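You operate a simulated robot arm through the tools that you are given. There is no shell and no other tool.

Carry out the task below with a simulated robot arm. There is one attempt and no reset: what you move stays moved.

Task
Change the cracked pad on the long frame for the green one.
Fine: wind the carriage back to plate 27, old pad on the ledge, then wind up to the new pad.

It is judged by the outcome, as a careful person would: the job done as asked, and still so three seconds after it is handed in. It fails if anything else is knocked over, pushed out of place, dropped, spilled or broken.

Robot
A 7-joint arm with a three-finger gripper, fixed in place. Base frame: the origin is at the foot of the arm, x ahead of it, y to its left, z up. Units: m, degrees, N and s.
Its first joint turns from -166.0 to 166.0 degrees. Payload 2.69 kg.
The TCP is the grasp point between the finger pads, 0.03 m short of the fingertips. In the tool frame z runs along the fingers and y along their closing line. Largest opening 0.128 m; the body of the gripper starts 0.117 m behind the TCP.
Orientation is told as [roll, pitch, yaw] about the base's x, y, z axes, in that order, counted from this pose: with the fingers straight down and closing along the base's y, the tool's x points along the base's -x, its y along +y and its z along -z.

Tools
- The arm moves only by the tool servo_tool. Its argument "targets" is a list that holds one entry, the list of rows, each a list of 7 numbers: the shift along the tool's x, y, z in m, then the turn, a rotation vector about the tool's x, y, z in degrees, then the gripper command, from -1 (shut) to 1 (fully open), values between in proportion. In form: [[[tx, ty, tz, ax, ay, az, claw], ...]]. A call has 1 to 20 rows; each row shifts and turns the commanded pose from where the row before left it, along the tool's axes as they then stand. Each row takes 0.2 s and may step no farther than 0.05 m and 8.6 degrees from the row before; otherwise, or with a gripper value out of range, the whole call is refused. Where a pose cannot be reached the arm comes as near as it can. A force on the tool above 90 N (or 10 N above the force at the start of the call, whichever is more), or a blocked arm, ends the call early, and 0.2 s more pass. Each finger halts on what it meets, pressing with about 22 N; the grip force reading is that of the motor and also rises with nothing between the fingers. The clock runs only during rows and for 0.2 s after the last one: add rows that do not move to give the fingers time. It gives the time, the measured TCP pose, the force on the tool (base axes), the opening and the grip force at its end, in the units of the frame above (readings bear some noise), with the torque about the TCP (base axes, N m) and any sound that the robot's microphone picked up.
- Cameras (640 x 400 px; columns grow to the right, rows downward): "scene" is fixed at [0.0487, 0.4997, 1.1833]; the picture's right is [0.80, -0.60, 0.00], its down [-0.22, -0.29, -0.93] and it looks along [0.56, 0.74, -0.37] (base axes); focal length 214 px, centre (320, 200). "wrist" rides on the gripper at [0.058, 0.054, -0.131] in the tool frame; the picture's right is [-0.68, 0.74, 0.00], its down [-0.62, -0.56, -0.55] and it looks along [-0.40, -0.37, 0.84] (tool axes); focal length 234 px, centre (320, 200). There is no depth. A picture from a camera that has moved, and an enlarged one, comes with that camera's place and axes in the base frame and with its lens.
- snapshot(camera): a new picture of that camera. It takes no simulated time.
- slide_trunk(by): slides the trunk up (or, below 0, down) by that many m; the arm rides with it, the base frame stays. It gives what a move gives, with no picture.
- zoom(camera, box): a new picture of the part [left, top, right, bottom] of that camera's present view, enlarged. It takes no simulated time.
- sign_off(): hands the job in; it is judged then, once.

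Nothing tells you positions but the pictures and the camera data. Unless the task says otherwise, let go and move clear before handing in.

The tools are called by a JSON object that holds its "method" and its "body". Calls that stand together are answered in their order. servo_tool: Moves the arm, as the interface text tells. Its arguments: {"type":"object","properties":{"targets":{"type":"array","items":{"type":"array","items":{"type":"array","items":{"type":"number"}}}}},"required":["targets"]} The other tools are called the same way: slide_trunk (by) slides the trunk up or down; snapshot (camera) takes a picture; zoom (camera, box) takes an enlarged picture of a part of a camera's view; sign_off () hands the job in.

At the start:

```text
time: 0.0
tool_pos: [0.3382, 0.6637, 1.1448]
ee_rot: [0.0, -0.1, -0.1]
contact_force: [0.6, 0.5, 0.4]
torque: [-0.02, -0.01, 0.01]
width: 0.1279
grip_force: 0.0
trunk travel left (down, up): [-0.15, 0.2]
```

scene: 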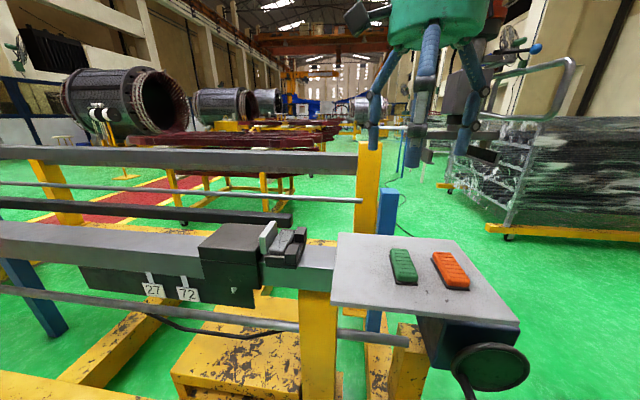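
wrist: 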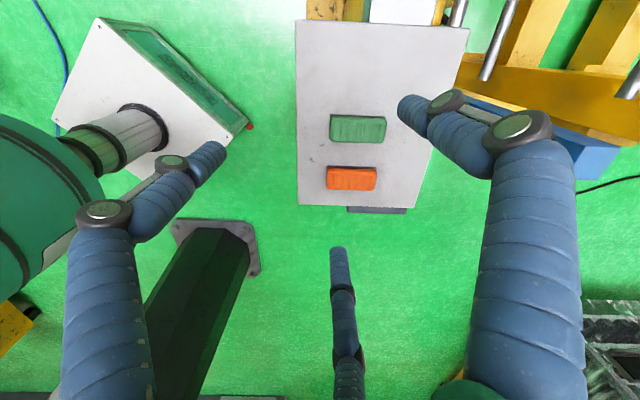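

I see a long frame with a carriage, number plates 27 and 72, a ledge holding a green and an orange pad, and a handwheel at the end. I'll take closer looks before moving anything.

{"method": "zoom", "body": {"camera": "scene", "box": [180, 200, 340, 300]}}

{"method": "zoom", "body": {"camera": "scene", "box": [320, 220, 560, 400]}}

{"method": "zoom", "body": {"camera": "scene", "box": [0, 180, 320, 380]}}

{"method": "zoom", "body": {"camera": "wrist", "box": [280, 0, 480, 220]}}

{"method": "zoom", "body": {"camera": "scene", "box": [340, 0, 560, 200]}}

```text
4.00 times, centred on (260, 250) of scene
camera zoom: at [0.0487, 0.4997, 1.1833], right [0.8, -0.6, 0.0], down [-0.22, -0.29, -0.93], along [0.56, 0.74, -0.37], focal length 858 px, centre (560, 0)
```

zoom: 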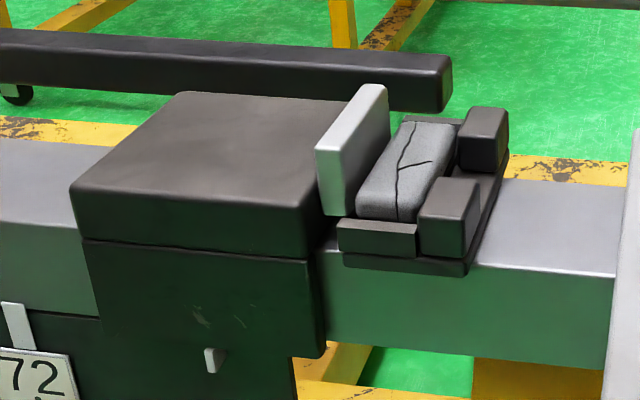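

```text
2.22 times, centred on (440, 310) of scene
camera zoom: at [0.0487, 0.4997, 1.1833], right [0.8, -0.6, 0.0], down [-0.22, -0.29, -0.93], along [0.56, 0.74, -0.37], focal length 477 px, centre (53, -44)
```

zoom: 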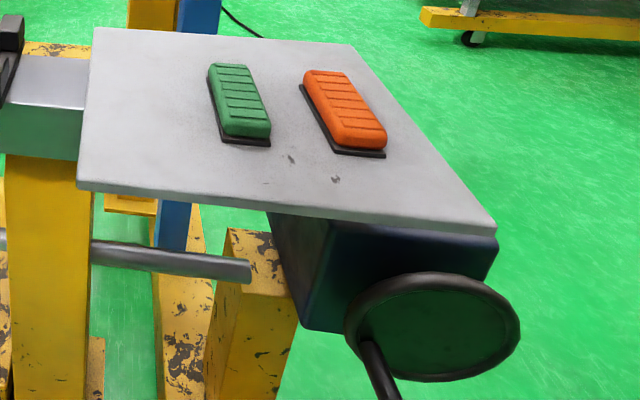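

```text
2.00 times, centred on (160, 280) of scene
camera zoom: at [0.0487, 0.4997, 1.1833], right [0.8, -0.6, 0.0], down [-0.22, -0.29, -0.93], along [0.56, 0.74, -0.37], focal length 429 px, centre (640, 40)
```

zoom: 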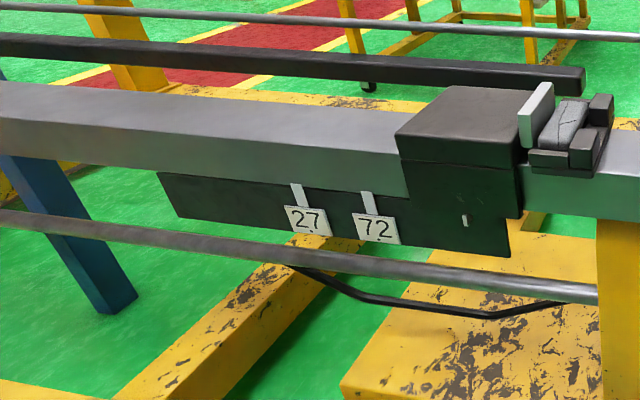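

```text
1.82 times, centred on (380, 110) of wrist
camera zoom: at [0.2785, 0.7191, 1.2756], right [0.68, 0.74, 0.0], down [0.62, -0.56, 0.55], along [0.4, -0.37, -0.84], focal length 426 px, centre (211, 364)
```

zoom: 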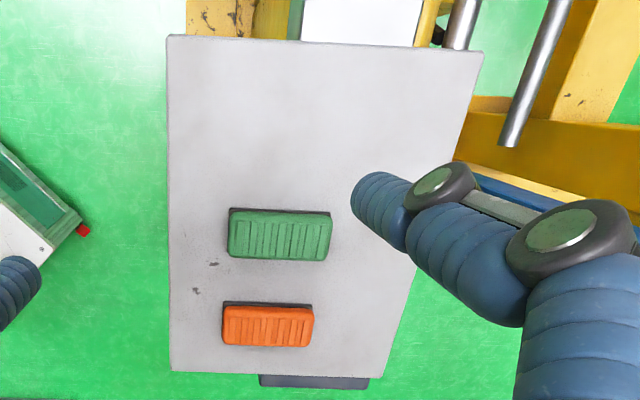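

```text
2.00 times, centred on (450, 100) of scene
camera zoom: at [0.0487, 0.4997, 1.1833], right [0.8, -0.6, 0.0], down [-0.22, -0.29, -0.93], along [0.56, 0.74, -0.37], focal length 429 px, centre (60, 400)
```

zoom: 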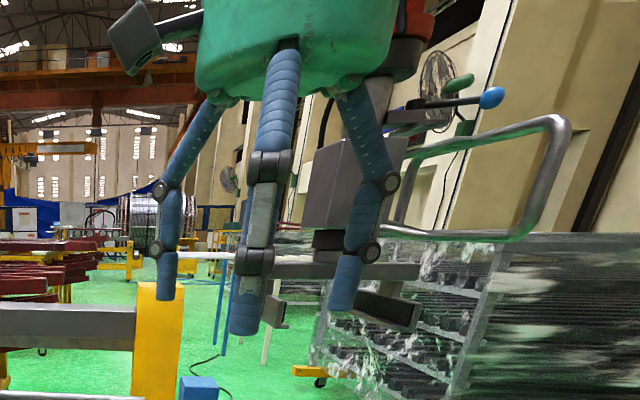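

I see the frame running diagonally, about −45° in base axes. The table ledge is at z≈0.86 with the pads on it, the handwheel is on the robot-facing side, and the cracked pad sits in a nest against the carriage jaw. I'll turn the tool 45° to line up with the frame and look closer.

{"method": "servo_tool", "body": {"targets": [[[0, 0, 0, 0, 0, -7.5, 1], [0, 0, 0, 0, 0, -7.5, 1], [0, 0, 0, 0, 0, -7.5, 1], [0, 0, 0, 0, 0, -7.5, 1], [0, 0, 0, 0, 0, -7.5, 1], [0, 0, 0, 0, 0, -7.5, 1]]]}}

```text
time: 1.4
tool_pos: [0.3361, 0.6643, 1.1447]
ee_rot: [-0.1, 0.0, 45.1]
contact_force: [-0.4, -0.3, -0.6]
torque: [0.0, 0.02, 0.02]
width: 0.1281
grip_force: 0.2
trunk travel left (down, up): [-0.15, 0.2]
```

The tool is now aligned with the frame. Next I move back toward the robot and slightly down, so the wrist camera sees the handwheel.

{"method": "servo_tool", "body": {"targets": [[[0.035, -0.012, 0.02, 0, 0, 0, 1], [0.035, -0.012, 0.02, 0, 0, 0, 1], [0.035, -0.012, 0.02, 0, 0, 0, 1], [0.035, -0.012, 0.02, 0, 0, 0, 1], [0.035, -0.012, 0.02, 0, 0, 0, 1], [0, 0, 0, 0, 0, 0, 1]]]}}

{"method": "snapshot", "body": {"camera": "wrist"}}

{"method": "snapshot", "body": {"camera": "scene"}}

```text
time: 2.8
tool_pos: [0.2555, 0.4966, 1.0457]
ee_rot: [-0.1, -0.1, 45.0]
contact_force: [0.2, 0.4, 0.0]
torque: [0.04, -0.03, 0.02]
width: 0.128
grip_force: 0.1
trunk travel left (down, up): [-0.15, 0.2]
```

```text
taken
camera wrist: at [0.1763, 0.4947, 1.1754], right [-0.04, 1.0, 0.0], down [0.84, 0.04, 0.55], along [0.55, 0.02, -0.84], focal length 234 px, centre (320, 200)
```

wrist: 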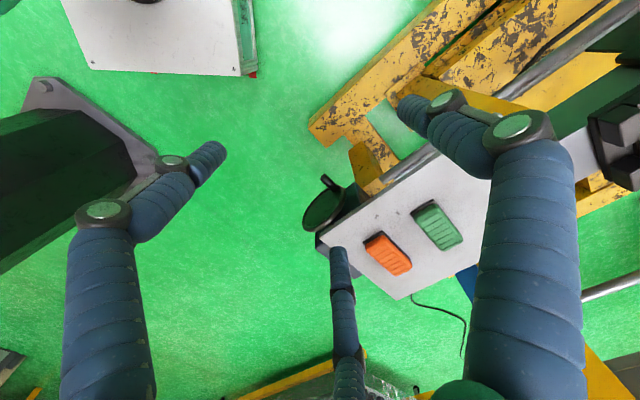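

```text
taken
```

scene: 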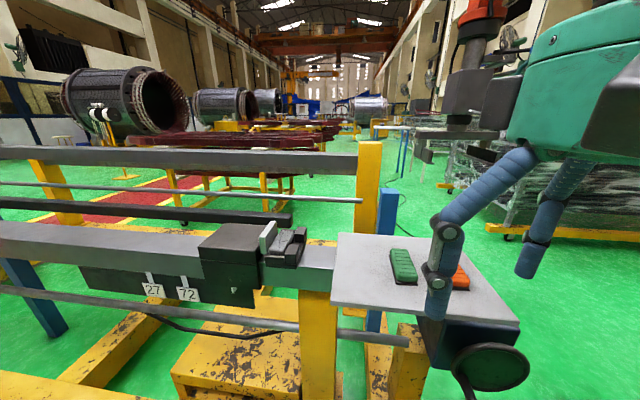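

The wrist view shows the handwheel and its handle, seen upside down. I'll zoom in on it.

{"method": "zoom", "body": {"camera": "wrist", "box": [280, 150, 400, 260]}}

{"method": "zoom", "body": {"camera": "wrist", "box": [500, 20, 640, 220]}}

{"method": "zoom", "body": {"camera": "scene", "box": [410, 300, 570, 400]}}

```text
3.64 times, centred on (340, 205) of wrist
camera zoom: at [0.1763, 0.4947, 1.1754], right [-0.04, 1.0, 0.0], down [0.84, 0.04, 0.55], along [0.55, 0.02, -0.84], focal length 852 px, centre (247, 182)
```

zoom: 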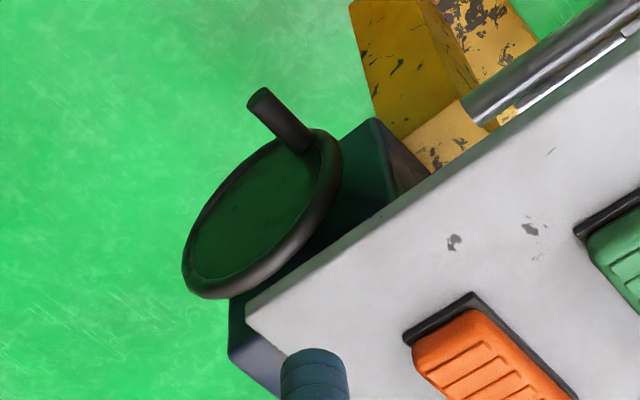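

```text
2.00 times, centred on (570, 120) of wrist
camera zoom: at [0.1763, 0.4947, 1.1754], right [-0.04, 1.0, 0.0], down [0.84, 0.04, 0.55], along [0.55, 0.02, -0.84], focal length 468 px, centre (-180, 360)
```

zoom: 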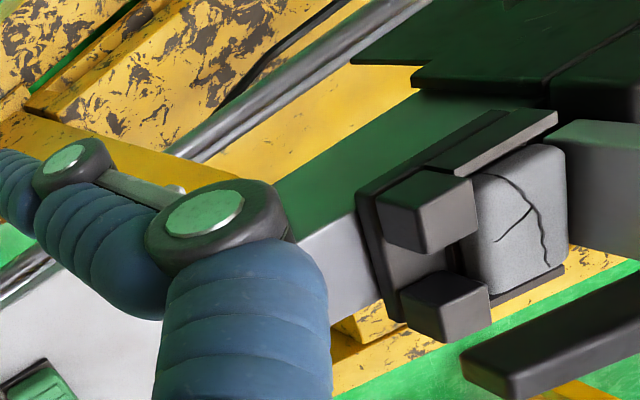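

```text
4.00 times, centred on (490, 350) of scene
camera zoom: at [0.0487, 0.4997, 1.1833], right [0.8, -0.6, 0.0], down [-0.22, -0.29, -0.93], along [0.56, 0.74, -0.37], focal length 858 px, centre (-360, -400)
```

zoom: 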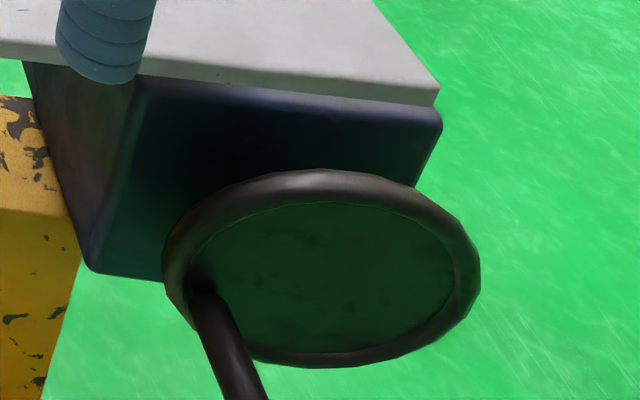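

The two viewpoints are too close together to locate the wheel well. I'll shift sideways and down, staying in front of the table, for a better baseline.

{"method": "servo_tool", "body": {"targets": [[[0, -0.0375, 0.03, 0, 0, 0, 1], [0, -0.0375, 0.03, 0, 0, 0, 1], [0, -0.0375, 0.03, 0, 0, 0, 1], [0, -0.0375, 0.03, 0, 0, 0, 1], [0, 0, 0, 0, 0, 0, 1]]]}}

{"method": "snapshot", "body": {"camera": "wrist"}}

{"method": "zoom", "body": {"camera": "wrist", "box": [340, 120, 500, 220]}}

{"method": "snapshot", "body": {"camera": "scene"}}

```text
time: 4.0
tool_pos: [0.3616, 0.3905, 0.927]
ee_rot: [0.0, 0.0, 45.1]
contact_force: [0.1, 0.7, -0.3]
torque: [0.03, 0.03, 0.0]
width: 0.1277
grip_force: 0.0
trunk travel left (down, up): [-0.15, 0.2]
```

```text
taken
camera wrist: at [0.283, 0.3882, 1.0567], right [-0.04, 1.0, 0.0], down [0.84, 0.04, 0.55], along [0.55, 0.02, -0.84], focal length 234 px, centre (320, 200)
```

wrist: 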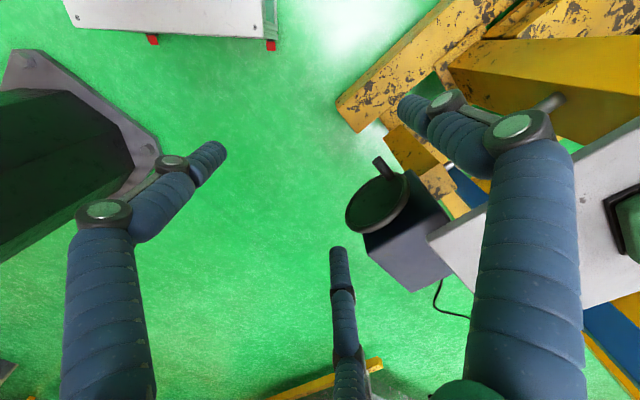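

```text
4.00 times, centred on (420, 170) of wrist
camera zoom: at [0.283, 0.3882, 1.0567], right [-0.04, 1.0, 0.0], down [0.84, 0.04, 0.55], along [0.55, 0.02, -0.84], focal length 937 px, centre (-80, 320)
```

zoom: 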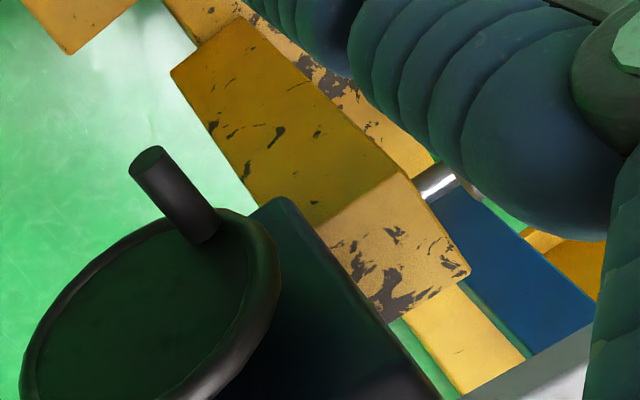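

```text
taken
```

scene: 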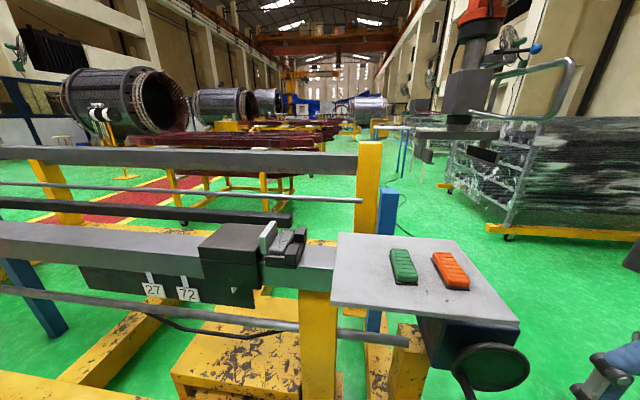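

Triangulating puts the table top at z≈0.88, with its right end at about u=−0.05 along the frame. The wheel hangs lower at z≈0.63, and its handle sticks out toward the robot. I'll zoom on the wheel once more to fix its centre and radius.

{"method": "zoom", "body": {"camera": "wrist", "box": [330, 140, 460, 300]}}

{"method": "zoom", "body": {"camera": "scene", "box": [420, 320, 548, 400]}}

```text
2.50 times, centred on (395, 220) of wrist
camera zoom: at [0.283, 0.3882, 1.0567], right [-0.04, 1.0, 0.0], down [0.84, 0.04, 0.55], along [0.55, 0.02, -0.84], focal length 585 px, centre (132, 150)
```

zoom: 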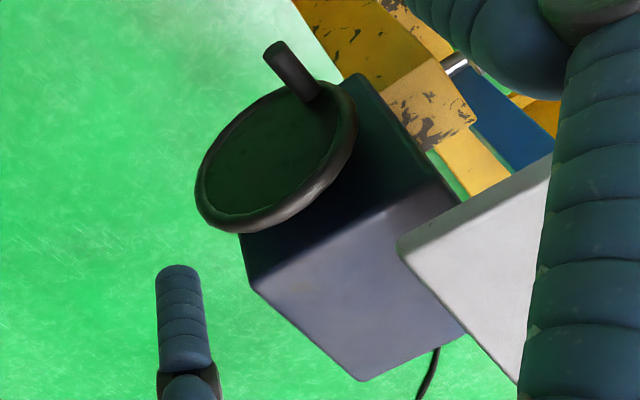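

```text
5.00 times, centred on (484, 360) of scene
camera zoom: at [0.0487, 0.4997, 1.1833], right [0.8, -0.6, 0.0], down [-0.22, -0.29, -0.93], along [0.56, 0.74, -0.37], focal length 1072 px, centre (-500, -600)
```

zoom: 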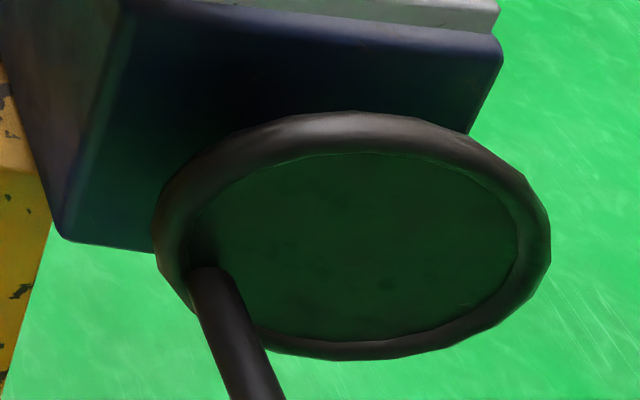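

The wheel centre is about u 0.02, v 0.757, z 0.645, and the handle is at lower left, around z 0.60, sticking out toward the robot. I'll tilt the tool toward horizontal so it can grip the handle from the front, clear of the table.

{"method": "servo_tool", "body": {"targets": [[[0, 0, 0, 0, -8, 0, 1], [0, 0, 0, 0, -8, 0, 1], [0, 0, 0, 0, -8, 0, 1], [0, 0, 0, 0, -8, 0, 1], [0, 0, 0, 0, -8, 0, 1], [0, 0, 0, 0, 0, 0, 1]]]}}

{"method": "snapshot", "body": {"camera": "wrist"}}

```text
time: 5.4
tool_pos: [0.3656, 0.3899, 0.9277]
ee_rot: [-0.6, -33.2, 45.0]
contact_force: [0.3, 0.8, 3.0]
torque: [-0.18, 0.21, 0.03]
width: 0.1278
grip_force: 0.1
out of reach, approached as far as the arm can: row 5
trunk travel left (down, up): [-0.15, 0.2]
```

```text
taken
camera wrist: at [0.2401, 0.3448, 1.0042], right [-0.12, 0.92, 0.36], down [0.55, -0.25, 0.8], along [0.83, 0.29, -0.48], focal length 234 px, centre (320, 200)
```

wrist: 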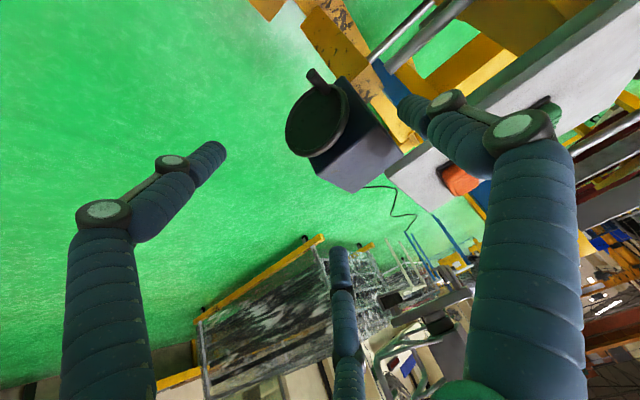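

The pitch stops at about −33° here because the arm is cramped. I'll move lower and slightly forward, where it should have more room, and try more tilt there.

{"method": "servo_tool", "body": {"targets": [[[0.0143, 0, 0.0404, 0, 0, 0, 1], [0.0143, 0, 0.0404, 0, 0, 0, 1], [0.0143, 0, 0.0404, 0, 0, 0, 1], [0.0143, 0, 0.0404, 0, 0, 0, 1], [0.0143, 0, 0.0404, 0, 0, 0, 1], [0, 0, 0, 0, 0, 0, 1]]]}}

```text
time: 6.8
tool_pos: [0.3857, 0.4322, 0.7117]
ee_rot: [-0.7, -33.0, 44.2]
contact_force: [0.6, 0.8, 0.1]
torque: [-0.02, 0.02, -0.02]
width: 0.1282
grip_force: 0.1
out of reach, approached as far as the arm can: row 5
trunk travel left (down, up): [-0.15, 0.2]
```

{"method": "servo_tool", "body": {"targets": [[[0, 0, 0, 0, -4, 0, 1], [0, 0, 0, 0, -4, 0, 1], [0, 0, 0, 0, -4, 0, 1], [0, 0, 0, 0, 0, 0, 1]]]}}

{"method": "snapshot", "body": {"camera": "scene"}}

{"method": "snapshot", "body": {"camera": "wrist"}}

```text
time: 7.8
tool_pos: [0.3955, 0.4469, 0.7297]
ee_rot: [-3.8, -44.4, 47.5]
contact_force: [-0.1, -0.4, 0.2]
torque: [0.03, 0.01, -0.04]
width: 0.1279
grip_force: 0.1
out of reach, approached as far as the arm can: row 1, 2, 3
trunk travel left (down, up): [-0.15, 0.2]
```

```text
taken
```

scene: 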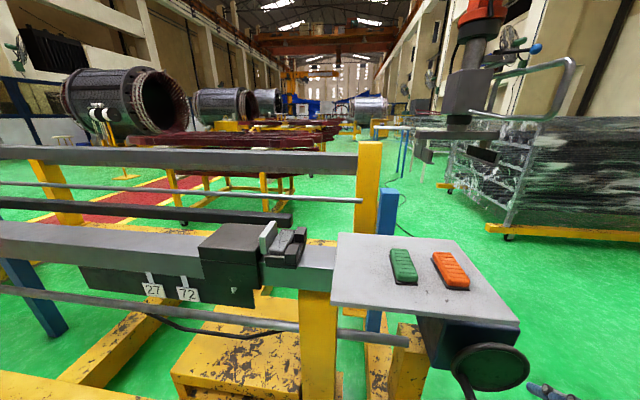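

```text
taken
camera wrist: at [0.2607, 0.3948, 0.7795], right [-0.19, 0.88, 0.44], down [0.41, -0.33, 0.85], along [0.89, 0.34, -0.3], focal length 234 px, centre (320, 200)
```

wrist: 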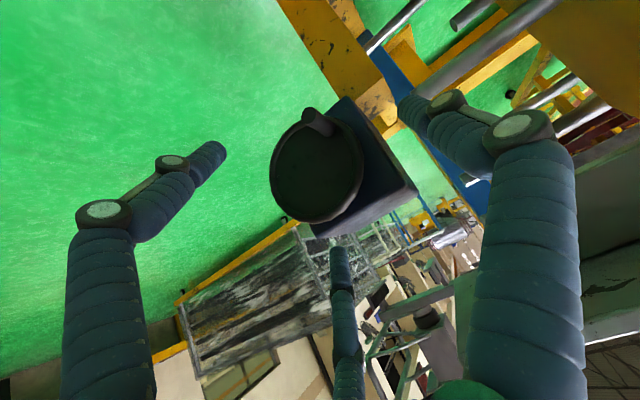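

The scene is unchanged and the arm is near its comfortable tilt limit. Sliding the trunk down should bring this same arm posture to the handle's height, so I'll lower it 0.1 m.

{"method": "slide_trunk", "body": {"by": -0.1}}

{"method": "snapshot", "body": {"camera": "wrist"}}

```text
time: 9.1
tool_pos: [0.3952, 0.4484, 0.6305]
ee_rot: [-3.7, -44.4, 47.3]
contact_force: [0.4, -0.2, 0.3]
torque: [-0.02, -0.01, 0.01]
width: 0.1278
grip_force: 0.0
trunk travel left (down, up): [-0.05, 0.3]
```

```text
taken
camera wrist: at [0.2608, 0.3949, 0.6798], right [-0.19, 0.88, 0.44], down [0.41, -0.33, 0.85], along [0.89, 0.34, -0.3], focal length 234 px, centre (320, 200)
```

wrist: 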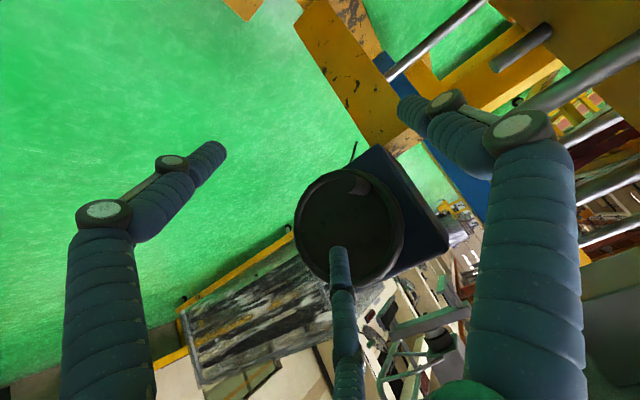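

The wheel is now almost face-on in the wrist camera. I'll zoom in to refine where the handle is.

{"method": "zoom", "body": {"camera": "wrist", "box": [280, 130, 460, 300]}}

```text
2.35 times, centred on (370, 215) of wrist
camera zoom: at [0.2608, 0.3949, 0.6798], right [-0.19, 0.88, 0.44], down [0.41, -0.33, 0.85], along [0.89, 0.34, -0.3], focal length 551 px, centre (202, 165)
```

zoom: 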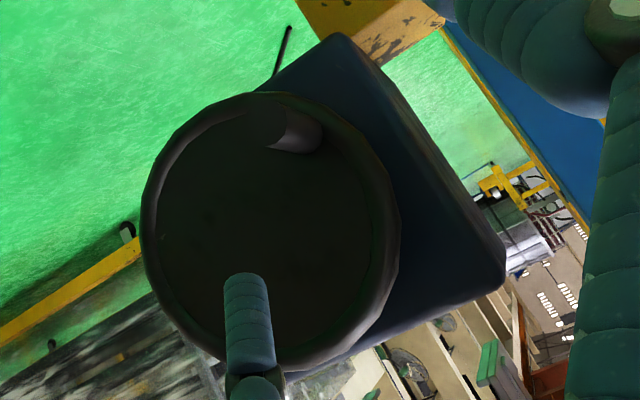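

The handle axis is at u≈−0.029, z≈0.599, running v 0.70–0.75, and the wheel centre is about (0.019, 0.64). I'll move to a pre-grasp just in front of the handle tip.

{"method": "servo_tool", "body": {"targets": [[[-0.0077, -0.0023, 0.0224, 0, 0, 0, 1], [-0.0077, -0.0023, 0.0224, 0, 0, 0, 1], [-0.0077, -0.0023, 0.0224, 0, 0, 0, 1], [0, 0, 0, 0, 0, 0, 1]]]}}

```text
time: 10.1
tool_pos: [0.4455, 0.4886, 0.5984]
ee_rot: [-4.3, -44.2, 47.4]
contact_force: [0.4, 1.2, -1.1]
torque: [0.02, 0.0, 0.01]
width: 0.1282
grip_force: 0.1
trunk travel left (down, up): [-0.05, 0.3]
```

{"method": "servo_tool", "body": {"targets": [[[0, 0, 0, -1.9, -5, 1.8, 1], [0, 0, 0, 0, -6, 0, 1], [0, 0, 0, 0, 0, 0, 1]]]}}

{"method": "snapshot", "body": {"camera": "wrist"}}

```text
time: 10.9
tool_pos: [0.4429, 0.5164, 0.6103]
ee_rot: [-5.8, -54.7, 49.1]
contact_force: [0.5, 0.2, -0.7]
torque: [0.05, -0.01, 0.03]
width: 0.128
grip_force: 0.1
out of reach, approached as far as the arm can: row 1, 2
trunk travel left (down, up): [-0.05, 0.3]
```

```text
taken
camera wrist: at [0.304, 0.4573, 0.6339], right [-0.26, 0.82, 0.51], down [0.3, -0.43, 0.85], along [0.92, 0.37, -0.13], focal length 234 px, centre (320, 200)
```

wrist: 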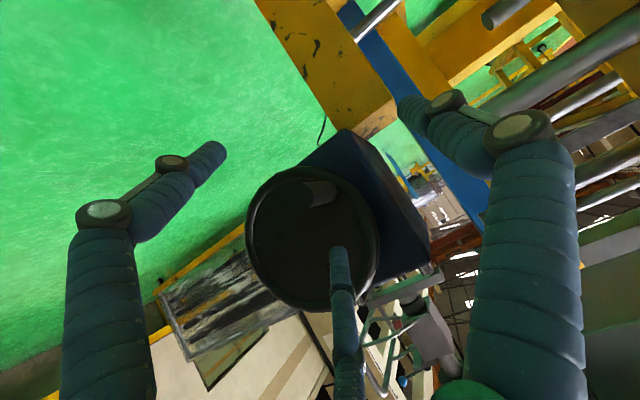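

Pushing the tilt further drags the position off, so about −45° is what I'll use. I'll back off the tilt and re-check the pose.

{"method": "servo_tool", "body": {"targets": [[[0, 0, 0, 0, 6, 0, 1], [0, 0, 0, 0, 5, 0, 1], [0, 0, 0, 0, 0, 0, 1]]]}}

```text
time: 11.7
tool_pos: [0.4418, 0.5153, 0.6105]
ee_rot: [-4.5, -43.6, 47.6]
contact_force: [0.0, 0.8, 1.1]
torque: [0.03, 0.02, 0.04]
width: 0.128
grip_force: 0.1
trunk travel left (down, up): [-0.05, 0.3]
```

{"method": "servo_tool", "body": {"targets": [[[0.004, -0.0115, 0.004, 0, 0, 1.8, 1], [0.004, -0.0115, 0.004, 0, 0, 1.8, 1], [0, 0, 0, 0, 0, 0, 1]]]}}

{"method": "snapshot", "body": {"camera": "wrist"}}

```text
time: 12.5
tool_pos: [0.4604, 0.4961, 0.5995]
ee_rot: [-1.3, -43.8, 42.8]
contact_force: [0.6, -0.7, 0.9]
torque: [0.0, 0.03, -0.01]
width: 0.1282
grip_force: 0.1
trunk travel left (down, up): [-0.05, 0.3]
```

```text
taken
camera wrist: at [0.3243, 0.4496, 0.6528], right [-0.13, 0.88, 0.46], down [0.42, -0.37, 0.83], along [0.9, 0.3, -0.32], focal length 234 px, centre (320, 200)
```

wrist: 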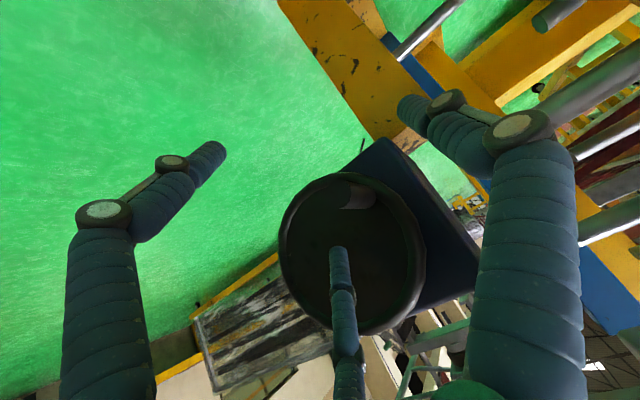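

The fingers now straddle the handle just in front of it. I advance about 44 mm along the handle axis with the gripper open.

{"method": "servo_tool", "body": {"targets": [[[-0.0106, 0.0019, 0.0101, 0, 0, 0, 1], [-0.0106, 0.0019, 0.0101, 0, 0, 0, 1], [-0.0106, 0.0019, 0.0101, 0, 0, 0, 1], [0, 0, 0, 0, 0, 0, 1]]]}}

{"method": "snapshot", "body": {"camera": "wrist"}}

{"method": "snapshot", "body": {"camera": "scene"}}

```text
time: 13.5
tool_pos: [0.488, 0.5324, 0.5998]
ee_rot: [-1.1, -43.9, 42.8]
contact_force: [-3.0, -1.4, -0.4]
torque: [0.0, -0.03, -0.01]
width: 0.1263
grip_force: 0.1
trunk travel left (down, up): [-0.05, 0.3]
```

```text
taken
camera wrist: at [0.352, 0.485, 0.6526], right [-0.14, 0.88, 0.46], down [0.42, -0.37, 0.83], along [0.9, 0.3, -0.32], focal length 234 px, centre (320, 200)
```

wrist: 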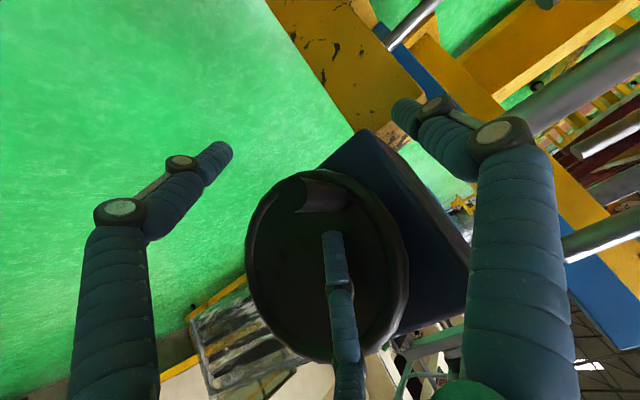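

```text
taken
```

scene: 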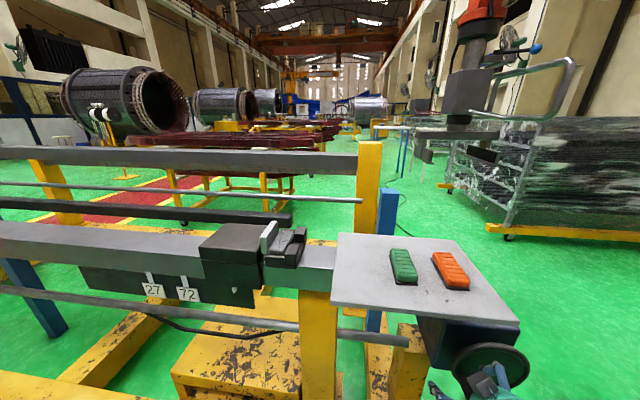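

A light touch (about 3 N) suggests a fingertip is brushing the wheel face. I'll back off 6 mm and then close on the handle.

{"method": "servo_tool", "body": {"targets": [[[0.0043, 0, -0.0042, 0, 0, 0, 1], [0, 0, 0, 0, 0, 0, 0.3], [0, 0, 0, 0, 0, 0, -0.3], [0, 0, 0, 0, 0, 0, -1], [0, 0, 0, 0, 0, 0, -1], [0, 0, 0, 0, 0, 0, -1]]]}}

{"method": "snapshot", "body": {"camera": "wrist"}}

{"method": "zoom", "body": {"camera": "scene", "box": [410, 300, 570, 400]}}

```text
time: 14.9
tool_pos: [0.4843, 0.5275, 0.603]
ee_rot: [-0.9, -44.1, 42.6]
contact_force: [21.7, -21.5, 35.4]
torque: [0.26, -0.64, -1.37]
width: 0.0769
grip_force: 21.9
trunk travel left (down, up): [-0.05, 0.3]
```

```text
taken
camera wrist: at [0.3491, 0.4802, 0.655], right [-0.13, 0.88, 0.46], down [0.42, -0.37, 0.83], along [0.9, 0.3, -0.32], focal length 234 px, centre (320, 200)
```

wrist: 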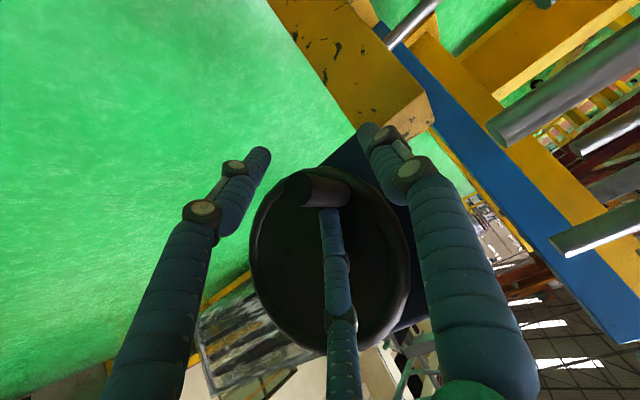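

```text
4.00 times, centred on (490, 350) of scene
camera zoom: at [0.0487, 0.4997, 1.1833], right [0.8, -0.6, 0.0], down [-0.22, -0.29, -0.93], along [0.56, 0.74, -0.37], focal length 858 px, centre (-360, -400)
```

zoom: 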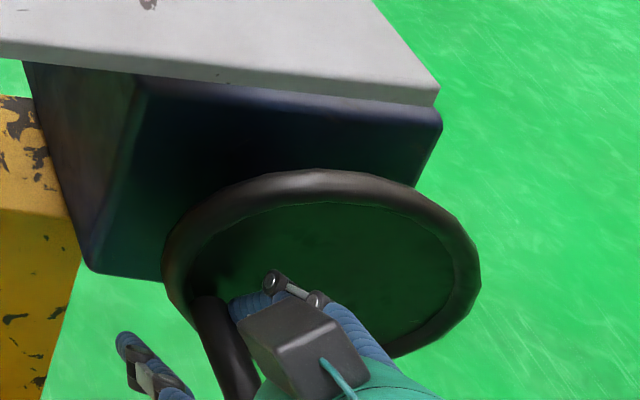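

The closing stalled at 77 mm with a sideways and upward push. The pictures show why: this gripper really has three fingers closing radially, and one of them landed on the handle at this tilt. I'll open, back out and rethink the hand's roll and tilt.

{"method": "servo_tool", "body": {"targets": [[[0, 0, 0, 0, 0, 0, 1], [0, 0, 0, 0, 0, 0, 1], [0.0144, 0, -0.0138, 0, 0, 0, 1], [0.0144, 0, -0.0138, 0, 0, 0, 1], [0.0144, 0, -0.0138, 0, 0, 0, 1], [0, 0, 0, 0, 0, 0, 1]]]}}

{"method": "slide_trunk", "body": {"by": -0.05}}

```text
time: 16.3
tool_pos: [0.438, 0.4866, 0.601]
ee_rot: [-1.5, -43.7, 42.9]
contact_force: [-0.6, -0.1, -0.2]
torque: [0.02, -0.02, 0.04]
width: 0.1282
grip_force: 0.2
trunk travel left (down, up): [-0.05, 0.3]
```

```text
time: 17.2
tool_pos: [0.4387, 0.4858, 0.5499]
ee_rot: [-1.5, -43.8, 42.9]
contact_force: [0.2, 0.1, 0.1]
torque: [0.0, 0.03, -0.04]
width: 0.1279
grip_force: 0.1
trunk travel left (down, up): [0.0, 0.35]
```

{"method": "servo_tool", "body": {"targets": [[[-0.0115, 0, -0.012, 0, 0, 0, 1], [-0.0115, 0, -0.012, 0, 0, 0, 1], [-0.0115, 0, -0.012, 0, 0, 0, 1], [0, 0, 0, 0, -4, 0, 1], [0, 0, 0, 0, -4, 0, 1], [0, 0, 0, 0, -4, 0, 1], [0, 0, 0, 0, 0, 0, 1]]]}}

{"method": "snapshot", "body": {"camera": "wrist"}}

```text
time: 18.9
tool_pos: [0.4366, 0.4982, 0.6066]
ee_rot: [-4.1, -55.5, 44.9]
contact_force: [0.4, 0.1, 0.0]
torque: [0.02, 0.0, 0.0]
width: 0.1281
grip_force: 0.1
out of reach, approached as far as the arm can: row 5, 6
trunk travel left (down, up): [0.0, 0.35]
```

```text
taken
camera wrist: at [0.2951, 0.446, 0.6305], right [-0.21, 0.82, 0.53], down [0.27, -0.47, 0.84], along [0.94, 0.33, -0.13], focal length 234 px, centre (320, 200)
```

wrist: 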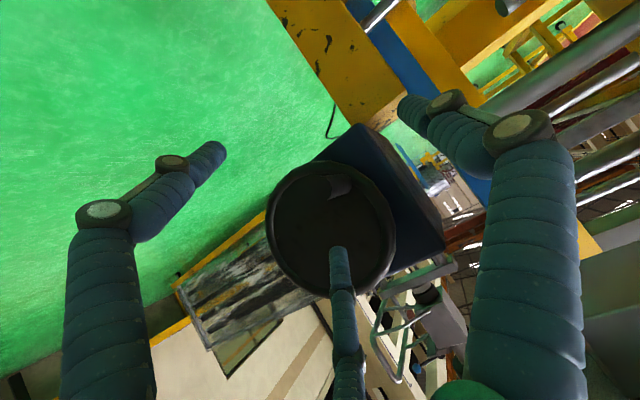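

{"method": "servo_tool", "body": {"targets": [[[0, 0, 0, 0, -4, 0, 1], [0, 0, 0, 0, -4, 0, 1], [0, 0, 0, 0, -4, 0, 1], [0, 0, 0, 0, -4, 0, 1], [0, 0, 0, 0, 0, 0, 1]]]}}

```text
time: 20.1
tool_pos: [0.4382, 0.5468, 0.6326]
ee_rot: [-10.5, -71.0, 51.0]
contact_force: [-0.7, -0.2, -0.6]
torque: [-0.01, -0.02, 0.0]
width: 0.1278
grip_force: 0.0
out of reach, approached as far as the arm can: row 1, 2, 3, 4
trunk travel left (down, up): [0.0, 0.35]
```

{"method": "servo_tool", "body": {"targets": [[[0.008, -0.002, -0.024, 0, 0, 0, 1], [0.008, -0.002, -0.024, 0, 0, 0, 1], [0, 0, 0, 0, 0, 0, 1]]]}}

{"method": "snapshot", "body": {"camera": "wrist"}}

```text
time: 20.9
tool_pos: [0.404, 0.542, 0.6502]
ee_rot: [-10.2, -71.1, 50.7]
contact_force: [0.4, 0.4, -0.2]
torque: [-0.02, -0.01, 0.06]
width: 0.1285
grip_force: 0.2
out of reach, approached as far as the arm can: row 1, 2
trunk travel left (down, up): [0.0, 0.35]
```

```text
taken
camera wrist: at [0.2616, 0.4875, 0.6329], right [-0.34, 0.72, 0.6], down [0.1, -0.6, 0.79], along [0.93, 0.33, 0.13], focal length 234 px, centre (320, 200)
```

wrist: 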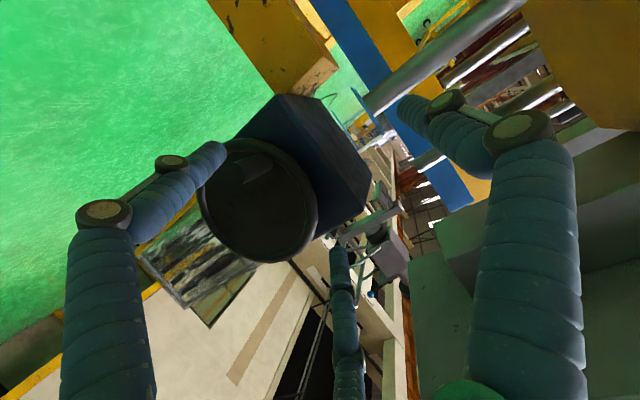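

That tilt isn't freely reachable; the wrist drifts. A sturdier plan is to close the three fingers into a fist and push the handle round with it at about 45° tilt. I'll reset the tilt and close the hand first, clear of the wheel.

{"method": "servo_tool", "body": {"targets": [[[0, 0, 0, 0, 8, 0, 1], [0, 0, 0, 0, 8, 0, 1], [0, 0, 0, 0, 8, 0, 0], [0, 0, 0, 0, 0, 0, -1], [0, 0, 0, 0, 0, 0, -1], [0, 0, 0, 0, 0, 0, -1]]]}}

{"method": "snapshot", "body": {"camera": "wrist"}}

```text
time: 22.2
tool_pos: [0.4046, 0.5403, 0.6509]
ee_rot: [-1.6, -47.8, 43.1]
contact_force: [-0.7, -0.3, -0.2]
torque: [0.0, 0.01, 0.02]
width: 0.0023
grip_force: 22.0
trunk travel left (down, up): [0.0, 0.35]
```

```text
taken
camera wrist: at [0.266, 0.4916, 0.6927], right [-0.16, 0.86, 0.49], down [0.37, -0.4, 0.84], along [0.91, 0.31, -0.26], focal length 234 px, centre (320, 200)
```

wrist: 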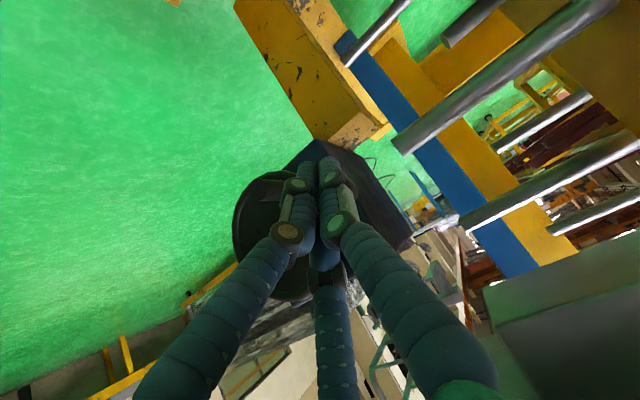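

The fist is closed and reads 48° tilt. I'll bring it beside the handle, upper-left of it and in front of the wheel face.

{"method": "servo_tool", "body": {"targets": [[[-0.0053, -0.0153, 0.0114, 0, 0, 0, -1], [-0.0053, -0.0153, 0.0114, 0, 0, 0, -1], [-0.0053, -0.0153, 0.0114, 0, 0, 0, -1], [0, 0, 0, 0, 0, 0, -1]]]}}

{"method": "snapshot", "body": {"camera": "wrist"}}

{"method": "zoom", "body": {"camera": "scene", "box": [410, 300, 570, 400]}}

```text
time: 23.2
tool_pos: [0.4616, 0.53, 0.6389]
ee_rot: [-1.8, -47.6, 42.8]
contact_force: [0.4, -0.2, 0.0]
torque: [0.03, -0.01, 0.0]
width: 0.0024
grip_force: 21.6
trunk travel left (down, up): [0.0, 0.35]
```

```text
taken
camera wrist: at [0.3236, 0.4812, 0.6822], right [-0.16, 0.86, 0.49], down [0.37, -0.4, 0.84], along [0.91, 0.31, -0.26], focal length 234 px, centre (320, 200)
```

wrist: 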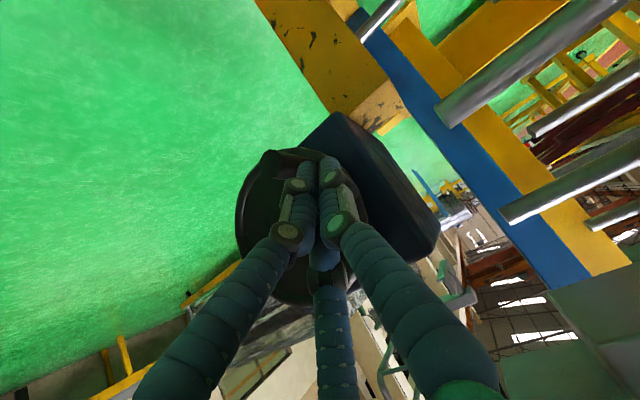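

```text
4.00 times, centred on (490, 350) of scene
camera zoom: at [0.0487, 0.4997, 1.1833], right [0.8, -0.6, 0.0], down [-0.22, -0.29, -0.93], along [0.56, 0.74, -0.37], focal length 858 px, centre (-360, -400)
```

zoom: 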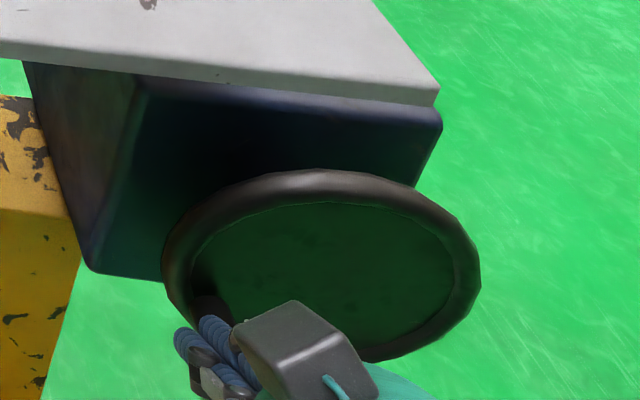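

The fist is at upper-left of the handle, not touching. I'll nudge the wheel about 15–20° anticlockwise (seen from the robot) and check the force and which way the carriage goes.

{"method": "servo_tool", "body": {"targets": [[[0.0067, -0.0089, 0.0061, 0, 0, 0, -1], [0.006, -0.0044, 0.0054, 0, 0, 0, -1], [0.006, -0.0044, 0.0054, 0, 0, 0, -1], [0, 0, 0, 0, 0, 0, -1]]]}}

{"method": "snapshot", "body": {"camera": "wrist"}}

{"method": "zoom", "body": {"camera": "scene", "box": [180, 200, 340, 300]}}

{"method": "zoom", "body": {"camera": "scene", "box": [410, 300, 570, 400]}}

```text
time: 23.9
tool_pos: [0.4732, 0.5325, 0.6345]
ee_rot: [-1.6, -48.8, 43.5]
contact_force: [-5.5, 7.1, 15.4]
torque: [0.12, 0.03, 0.26]
width: 0.0022
grip_force: 22.1
trunk travel left (down, up): [0.0, 0.35]
stopped in row 2: the force on the tool passed its limit at 101 N (the readings are from after the stop); the commanded pose is now the measured one
```

```text
taken
camera wrist: at [0.3343, 0.4813, 0.6755], right [-0.17, 0.85, 0.5], down [0.36, -0.41, 0.84], along [0.92, 0.32, -0.24], focal length 234 px, centre (320, 200)
```

wrist: 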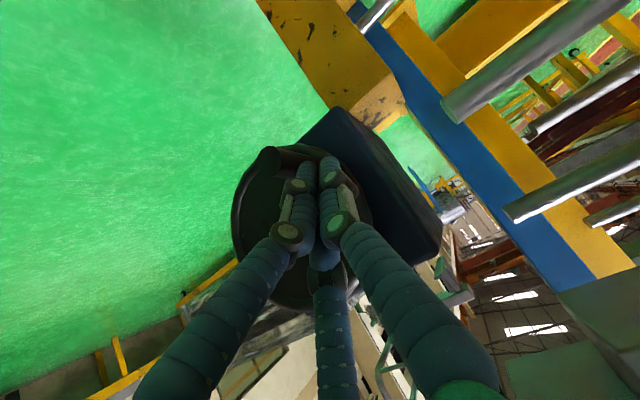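

```text
4.00 times, centred on (260, 250) of scene
camera zoom: at [0.0487, 0.4997, 1.1833], right [0.8, -0.6, 0.0], down [-0.22, -0.29, -0.93], along [0.56, 0.74, -0.37], focal length 858 px, centre (560, 0)
```

zoom: 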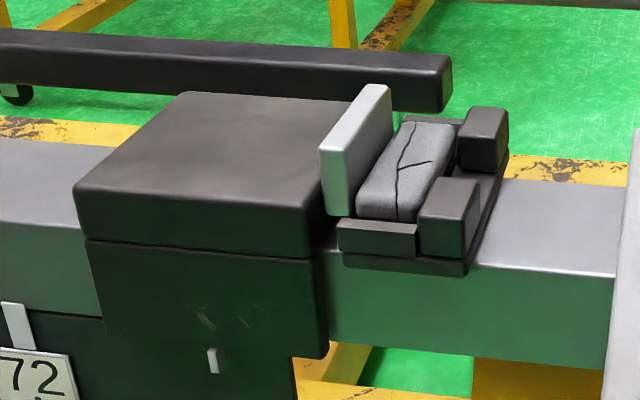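

```text
4.00 times, centred on (490, 350) of scene
camera zoom: at [0.0487, 0.4997, 1.1833], right [0.8, -0.6, 0.0], down [-0.22, -0.29, -0.93], along [0.56, 0.74, -0.37], focal length 858 px, centre (-360, -400)
```

zoom: 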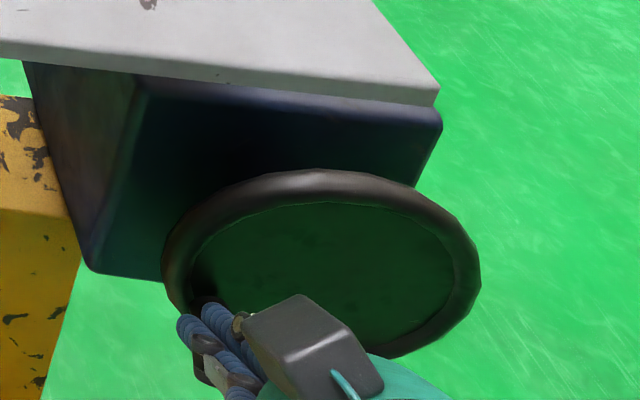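

Anticlockwise nudged the carriage about 2–3 mm toward the pad and then went hard, so that is the tightening direction. Winding back is clockwise, so I'll withdraw and bring the fist to the lower-right side of the handle.

{"method": "servo_tool", "body": {"targets": [[[0.0165, 0, -0.0188, 0, 0, 0, -1], [0.0165, 0, -0.0188, 0, 0, 0, -1], [0.0254, -0.019, 0.0223, 0, 0, 0, -1], [0.0254, -0.019, 0.0223, 0, 0, 0, -1], [0, 0, 0, 0, 0, 0, -1]]]}}

{"method": "snapshot", "body": {"camera": "wrist"}}

```text
time: 25.1
tool_pos: [0.4544, 0.476, 0.5682]
ee_rot: [-3.5, -48.2, 44.2]
contact_force: [0.0, -0.4, 0.2]
torque: [0.02, 0.05, 0.0]
width: 0.0024
grip_force: 21.8
out of reach, approached as far as the arm can: row 4
trunk travel left (down, up): [0.0, 0.35]
```

```text
taken
camera wrist: at [0.3157, 0.428, 0.6071], right [-0.17, 0.86, 0.47], down [0.35, -0.4, 0.85], along [0.92, 0.31, -0.24], focal length 234 px, centre (320, 200)
```

wrist: 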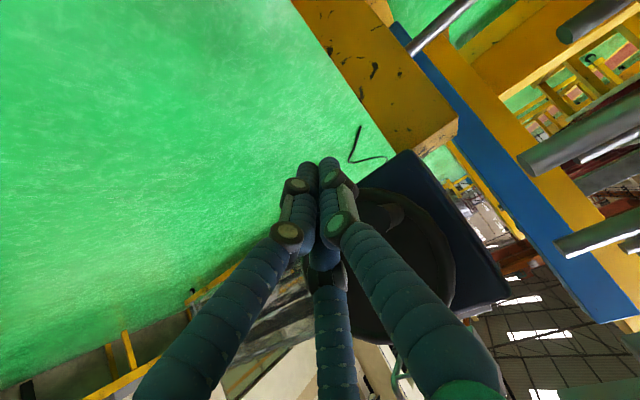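

{"method": "zoom", "body": {"camera": "wrist", "box": [280, 140, 480, 300]}}

```text
2.50 times, centred on (380, 220) of wrist
camera zoom: at [0.3157, 0.428, 0.6071], right [-0.17, 0.86, 0.47], down [0.35, -0.4, 0.85], along [0.92, 0.31, -0.24], focal length 585 px, centre (170, 150)
```

zoom: 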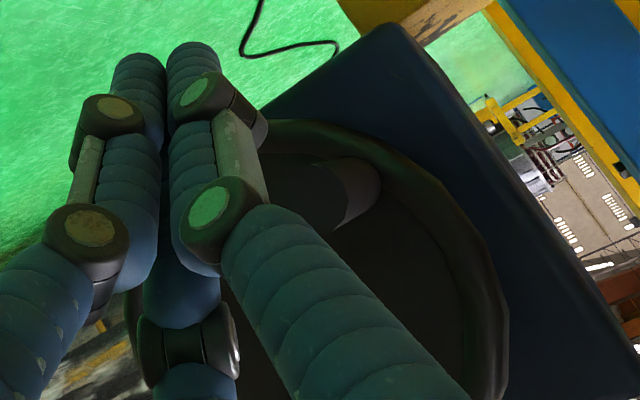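

The handle is about where predicted, at (−0.028, 0.60). I advance beside it on its lower-right side.

{"method": "servo_tool", "body": {"targets": [[[-0.0153, -0.003, 0.0171, 0, 0, 0, -1], [-0.0153, -0.002, 0.0171, 0, 0, 0, -1], [0, 0, 0, 0, 0, 0, -1]]]}}

{"method": "snapshot", "body": {"camera": "wrist"}}

```text
time: 25.9
tool_pos: [0.4813, 0.5121, 0.5656]
ee_rot: [-1.8, -48.3, 43.0]
contact_force: [-5.2, -9.5, -3.2]
torque: [0.27, -0.11, -0.02]
width: 0.0021
grip_force: 22.6
out of reach, approached as far as the arm can: row 1, 2
trunk travel left (down, up): [0.0, 0.35]
```

```text
taken
camera wrist: at [0.3425, 0.4634, 0.608], right [-0.16, 0.86, 0.49], down [0.36, -0.41, 0.84], along [0.92, 0.31, -0.25], focal length 234 px, centre (320, 200)
```

wrist: 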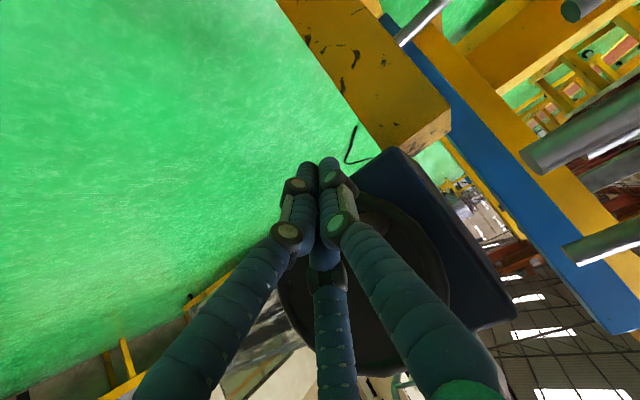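

Fist is in place with a light touch on the handle. I'll ease the tilt to about −44° and push roughly 30° clockwise, then check the result.

{"method": "servo_tool", "body": {"targets": [[[0, 0, 0, 0, 4.2, 0, -1], [-0.0065, 0.0031, -0.0067, 0, 0, 0, -1], [-0.0065, 0.0031, -0.0067, 0, 0, 0, -1], [-0.0095, 0.0107, -0.0099, 0, 0, 0, -1], [0, 0, 0, 0, 0, 0, -1]]]}}

{"method": "snapshot", "body": {"camera": "wrist"}}

{"method": "zoom", "body": {"camera": "scene", "box": [180, 200, 340, 300]}}

{"method": "zoom", "body": {"camera": "scene", "box": [410, 300, 570, 400]}}

```text
time: 27.1
tool_pos: [0.47, 0.5271, 0.6013]
ee_rot: [-1.5, -44.2, 43.3]
contact_force: [-6.1, -4.1, -2.8]
torque: [0.17, -0.23, -0.06]
width: 0.0025
grip_force: 22.3
trunk travel left (down, up): [0.0, 0.35]
```

```text
taken
camera wrist: at [0.3341, 0.4789, 0.6525], right [-0.14, 0.88, 0.46], down [0.41, -0.37, 0.83], along [0.9, 0.31, -0.31], focal length 234 px, centre (320, 200)
```

wrist: 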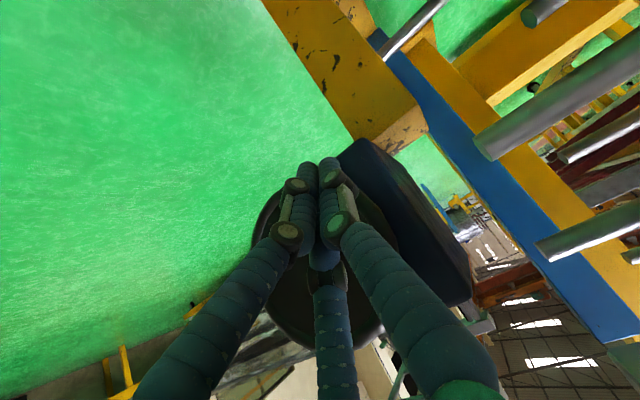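

```text
4.00 times, centred on (260, 250) of scene
camera zoom: at [0.0487, 0.4997, 1.1833], right [0.8, -0.6, 0.0], down [-0.22, -0.29, -0.93], along [0.56, 0.74, -0.37], focal length 858 px, centre (560, 0)
```

zoom: 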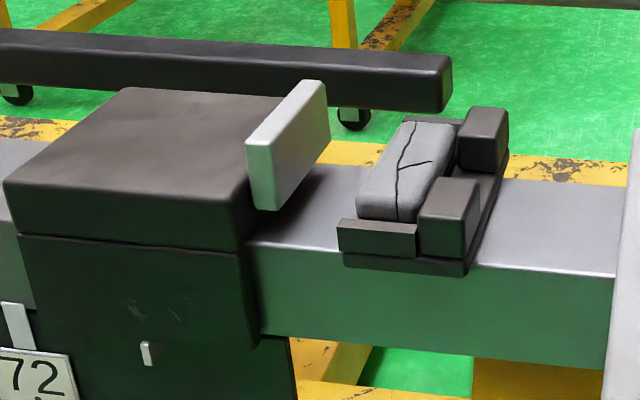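

```text
4.00 times, centred on (490, 350) of scene
camera zoom: at [0.0487, 0.4997, 1.1833], right [0.8, -0.6, 0.0], down [-0.22, -0.29, -0.93], along [0.56, 0.74, -0.37], focal length 858 px, centre (-360, -400)
```

zoom: 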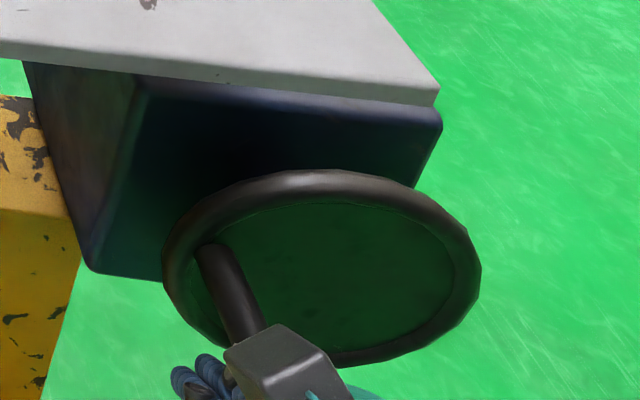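

Clockwise works: the carriage moved back about 45 mm for roughly 30° of turn, and the pad stayed put. I'll continue the push slowly round the left side toward the top.

{"method": "servo_tool", "body": {"targets": [[[-0.0033, 0.0022, -0.0034, 0, 0, 0, -1], [-0.0056, 0.0025, -0.0057, 0, 0, 0, -1], [-0.0059, 0.001, -0.0061, 0, 0, 0, -1], [-0.006, 0.0009, -0.0062, 0, 0, 0, -1], [-0.006, -0.001, -0.0062, 0, 0, 0, -1], [-0.006, -0.0011, -0.0062, 0, 0, 0, -1], [-0.0058, -0.0028, -0.006, 0, 0, 0, -1], [0, 0, 0, 0, 0, 0, -1]]]}}

{"method": "zoom", "body": {"camera": "scene", "box": [120, 200, 340, 330]}}

{"method": "zoom", "body": {"camera": "scene", "box": [410, 300, 570, 400]}}

```text
time: 28.9
tool_pos: [0.4695, 0.5297, 0.6577]
ee_rot: [-1.6, -44.4, 43.2]
contact_force: [-0.1, 1.9, 0.9]
torque: [0.0, -0.02, 0.02]
width: 0.0022
grip_force: 22.2
trunk travel left (down, up): [0.0, 0.35]
```

```text
2.91 times, centred on (230, 265) of scene
camera zoom: at [0.0487, 0.4997, 1.1833], right [0.8, -0.6, 0.0], down [-0.22, -0.29, -0.93], along [0.56, 0.74, -0.37], focal length 624 px, centre (582, 11)
```

zoom: 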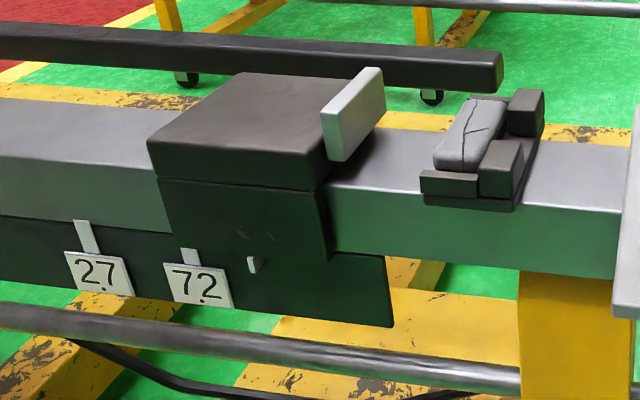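

```text
4.00 times, centred on (490, 350) of scene
camera zoom: at [0.0487, 0.4997, 1.1833], right [0.8, -0.6, 0.0], down [-0.22, -0.29, -0.93], along [0.56, 0.74, -0.37], focal length 858 px, centre (-360, -400)
```

zoom: 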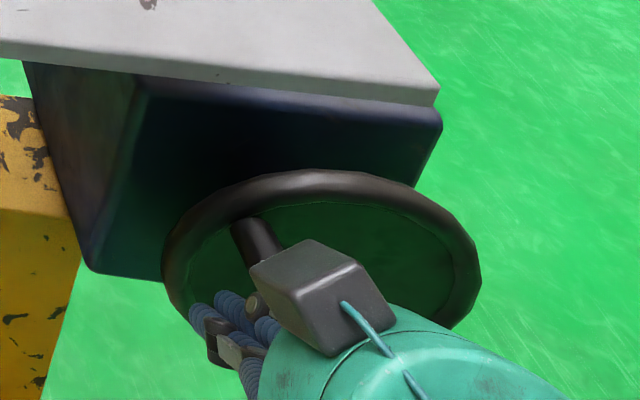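

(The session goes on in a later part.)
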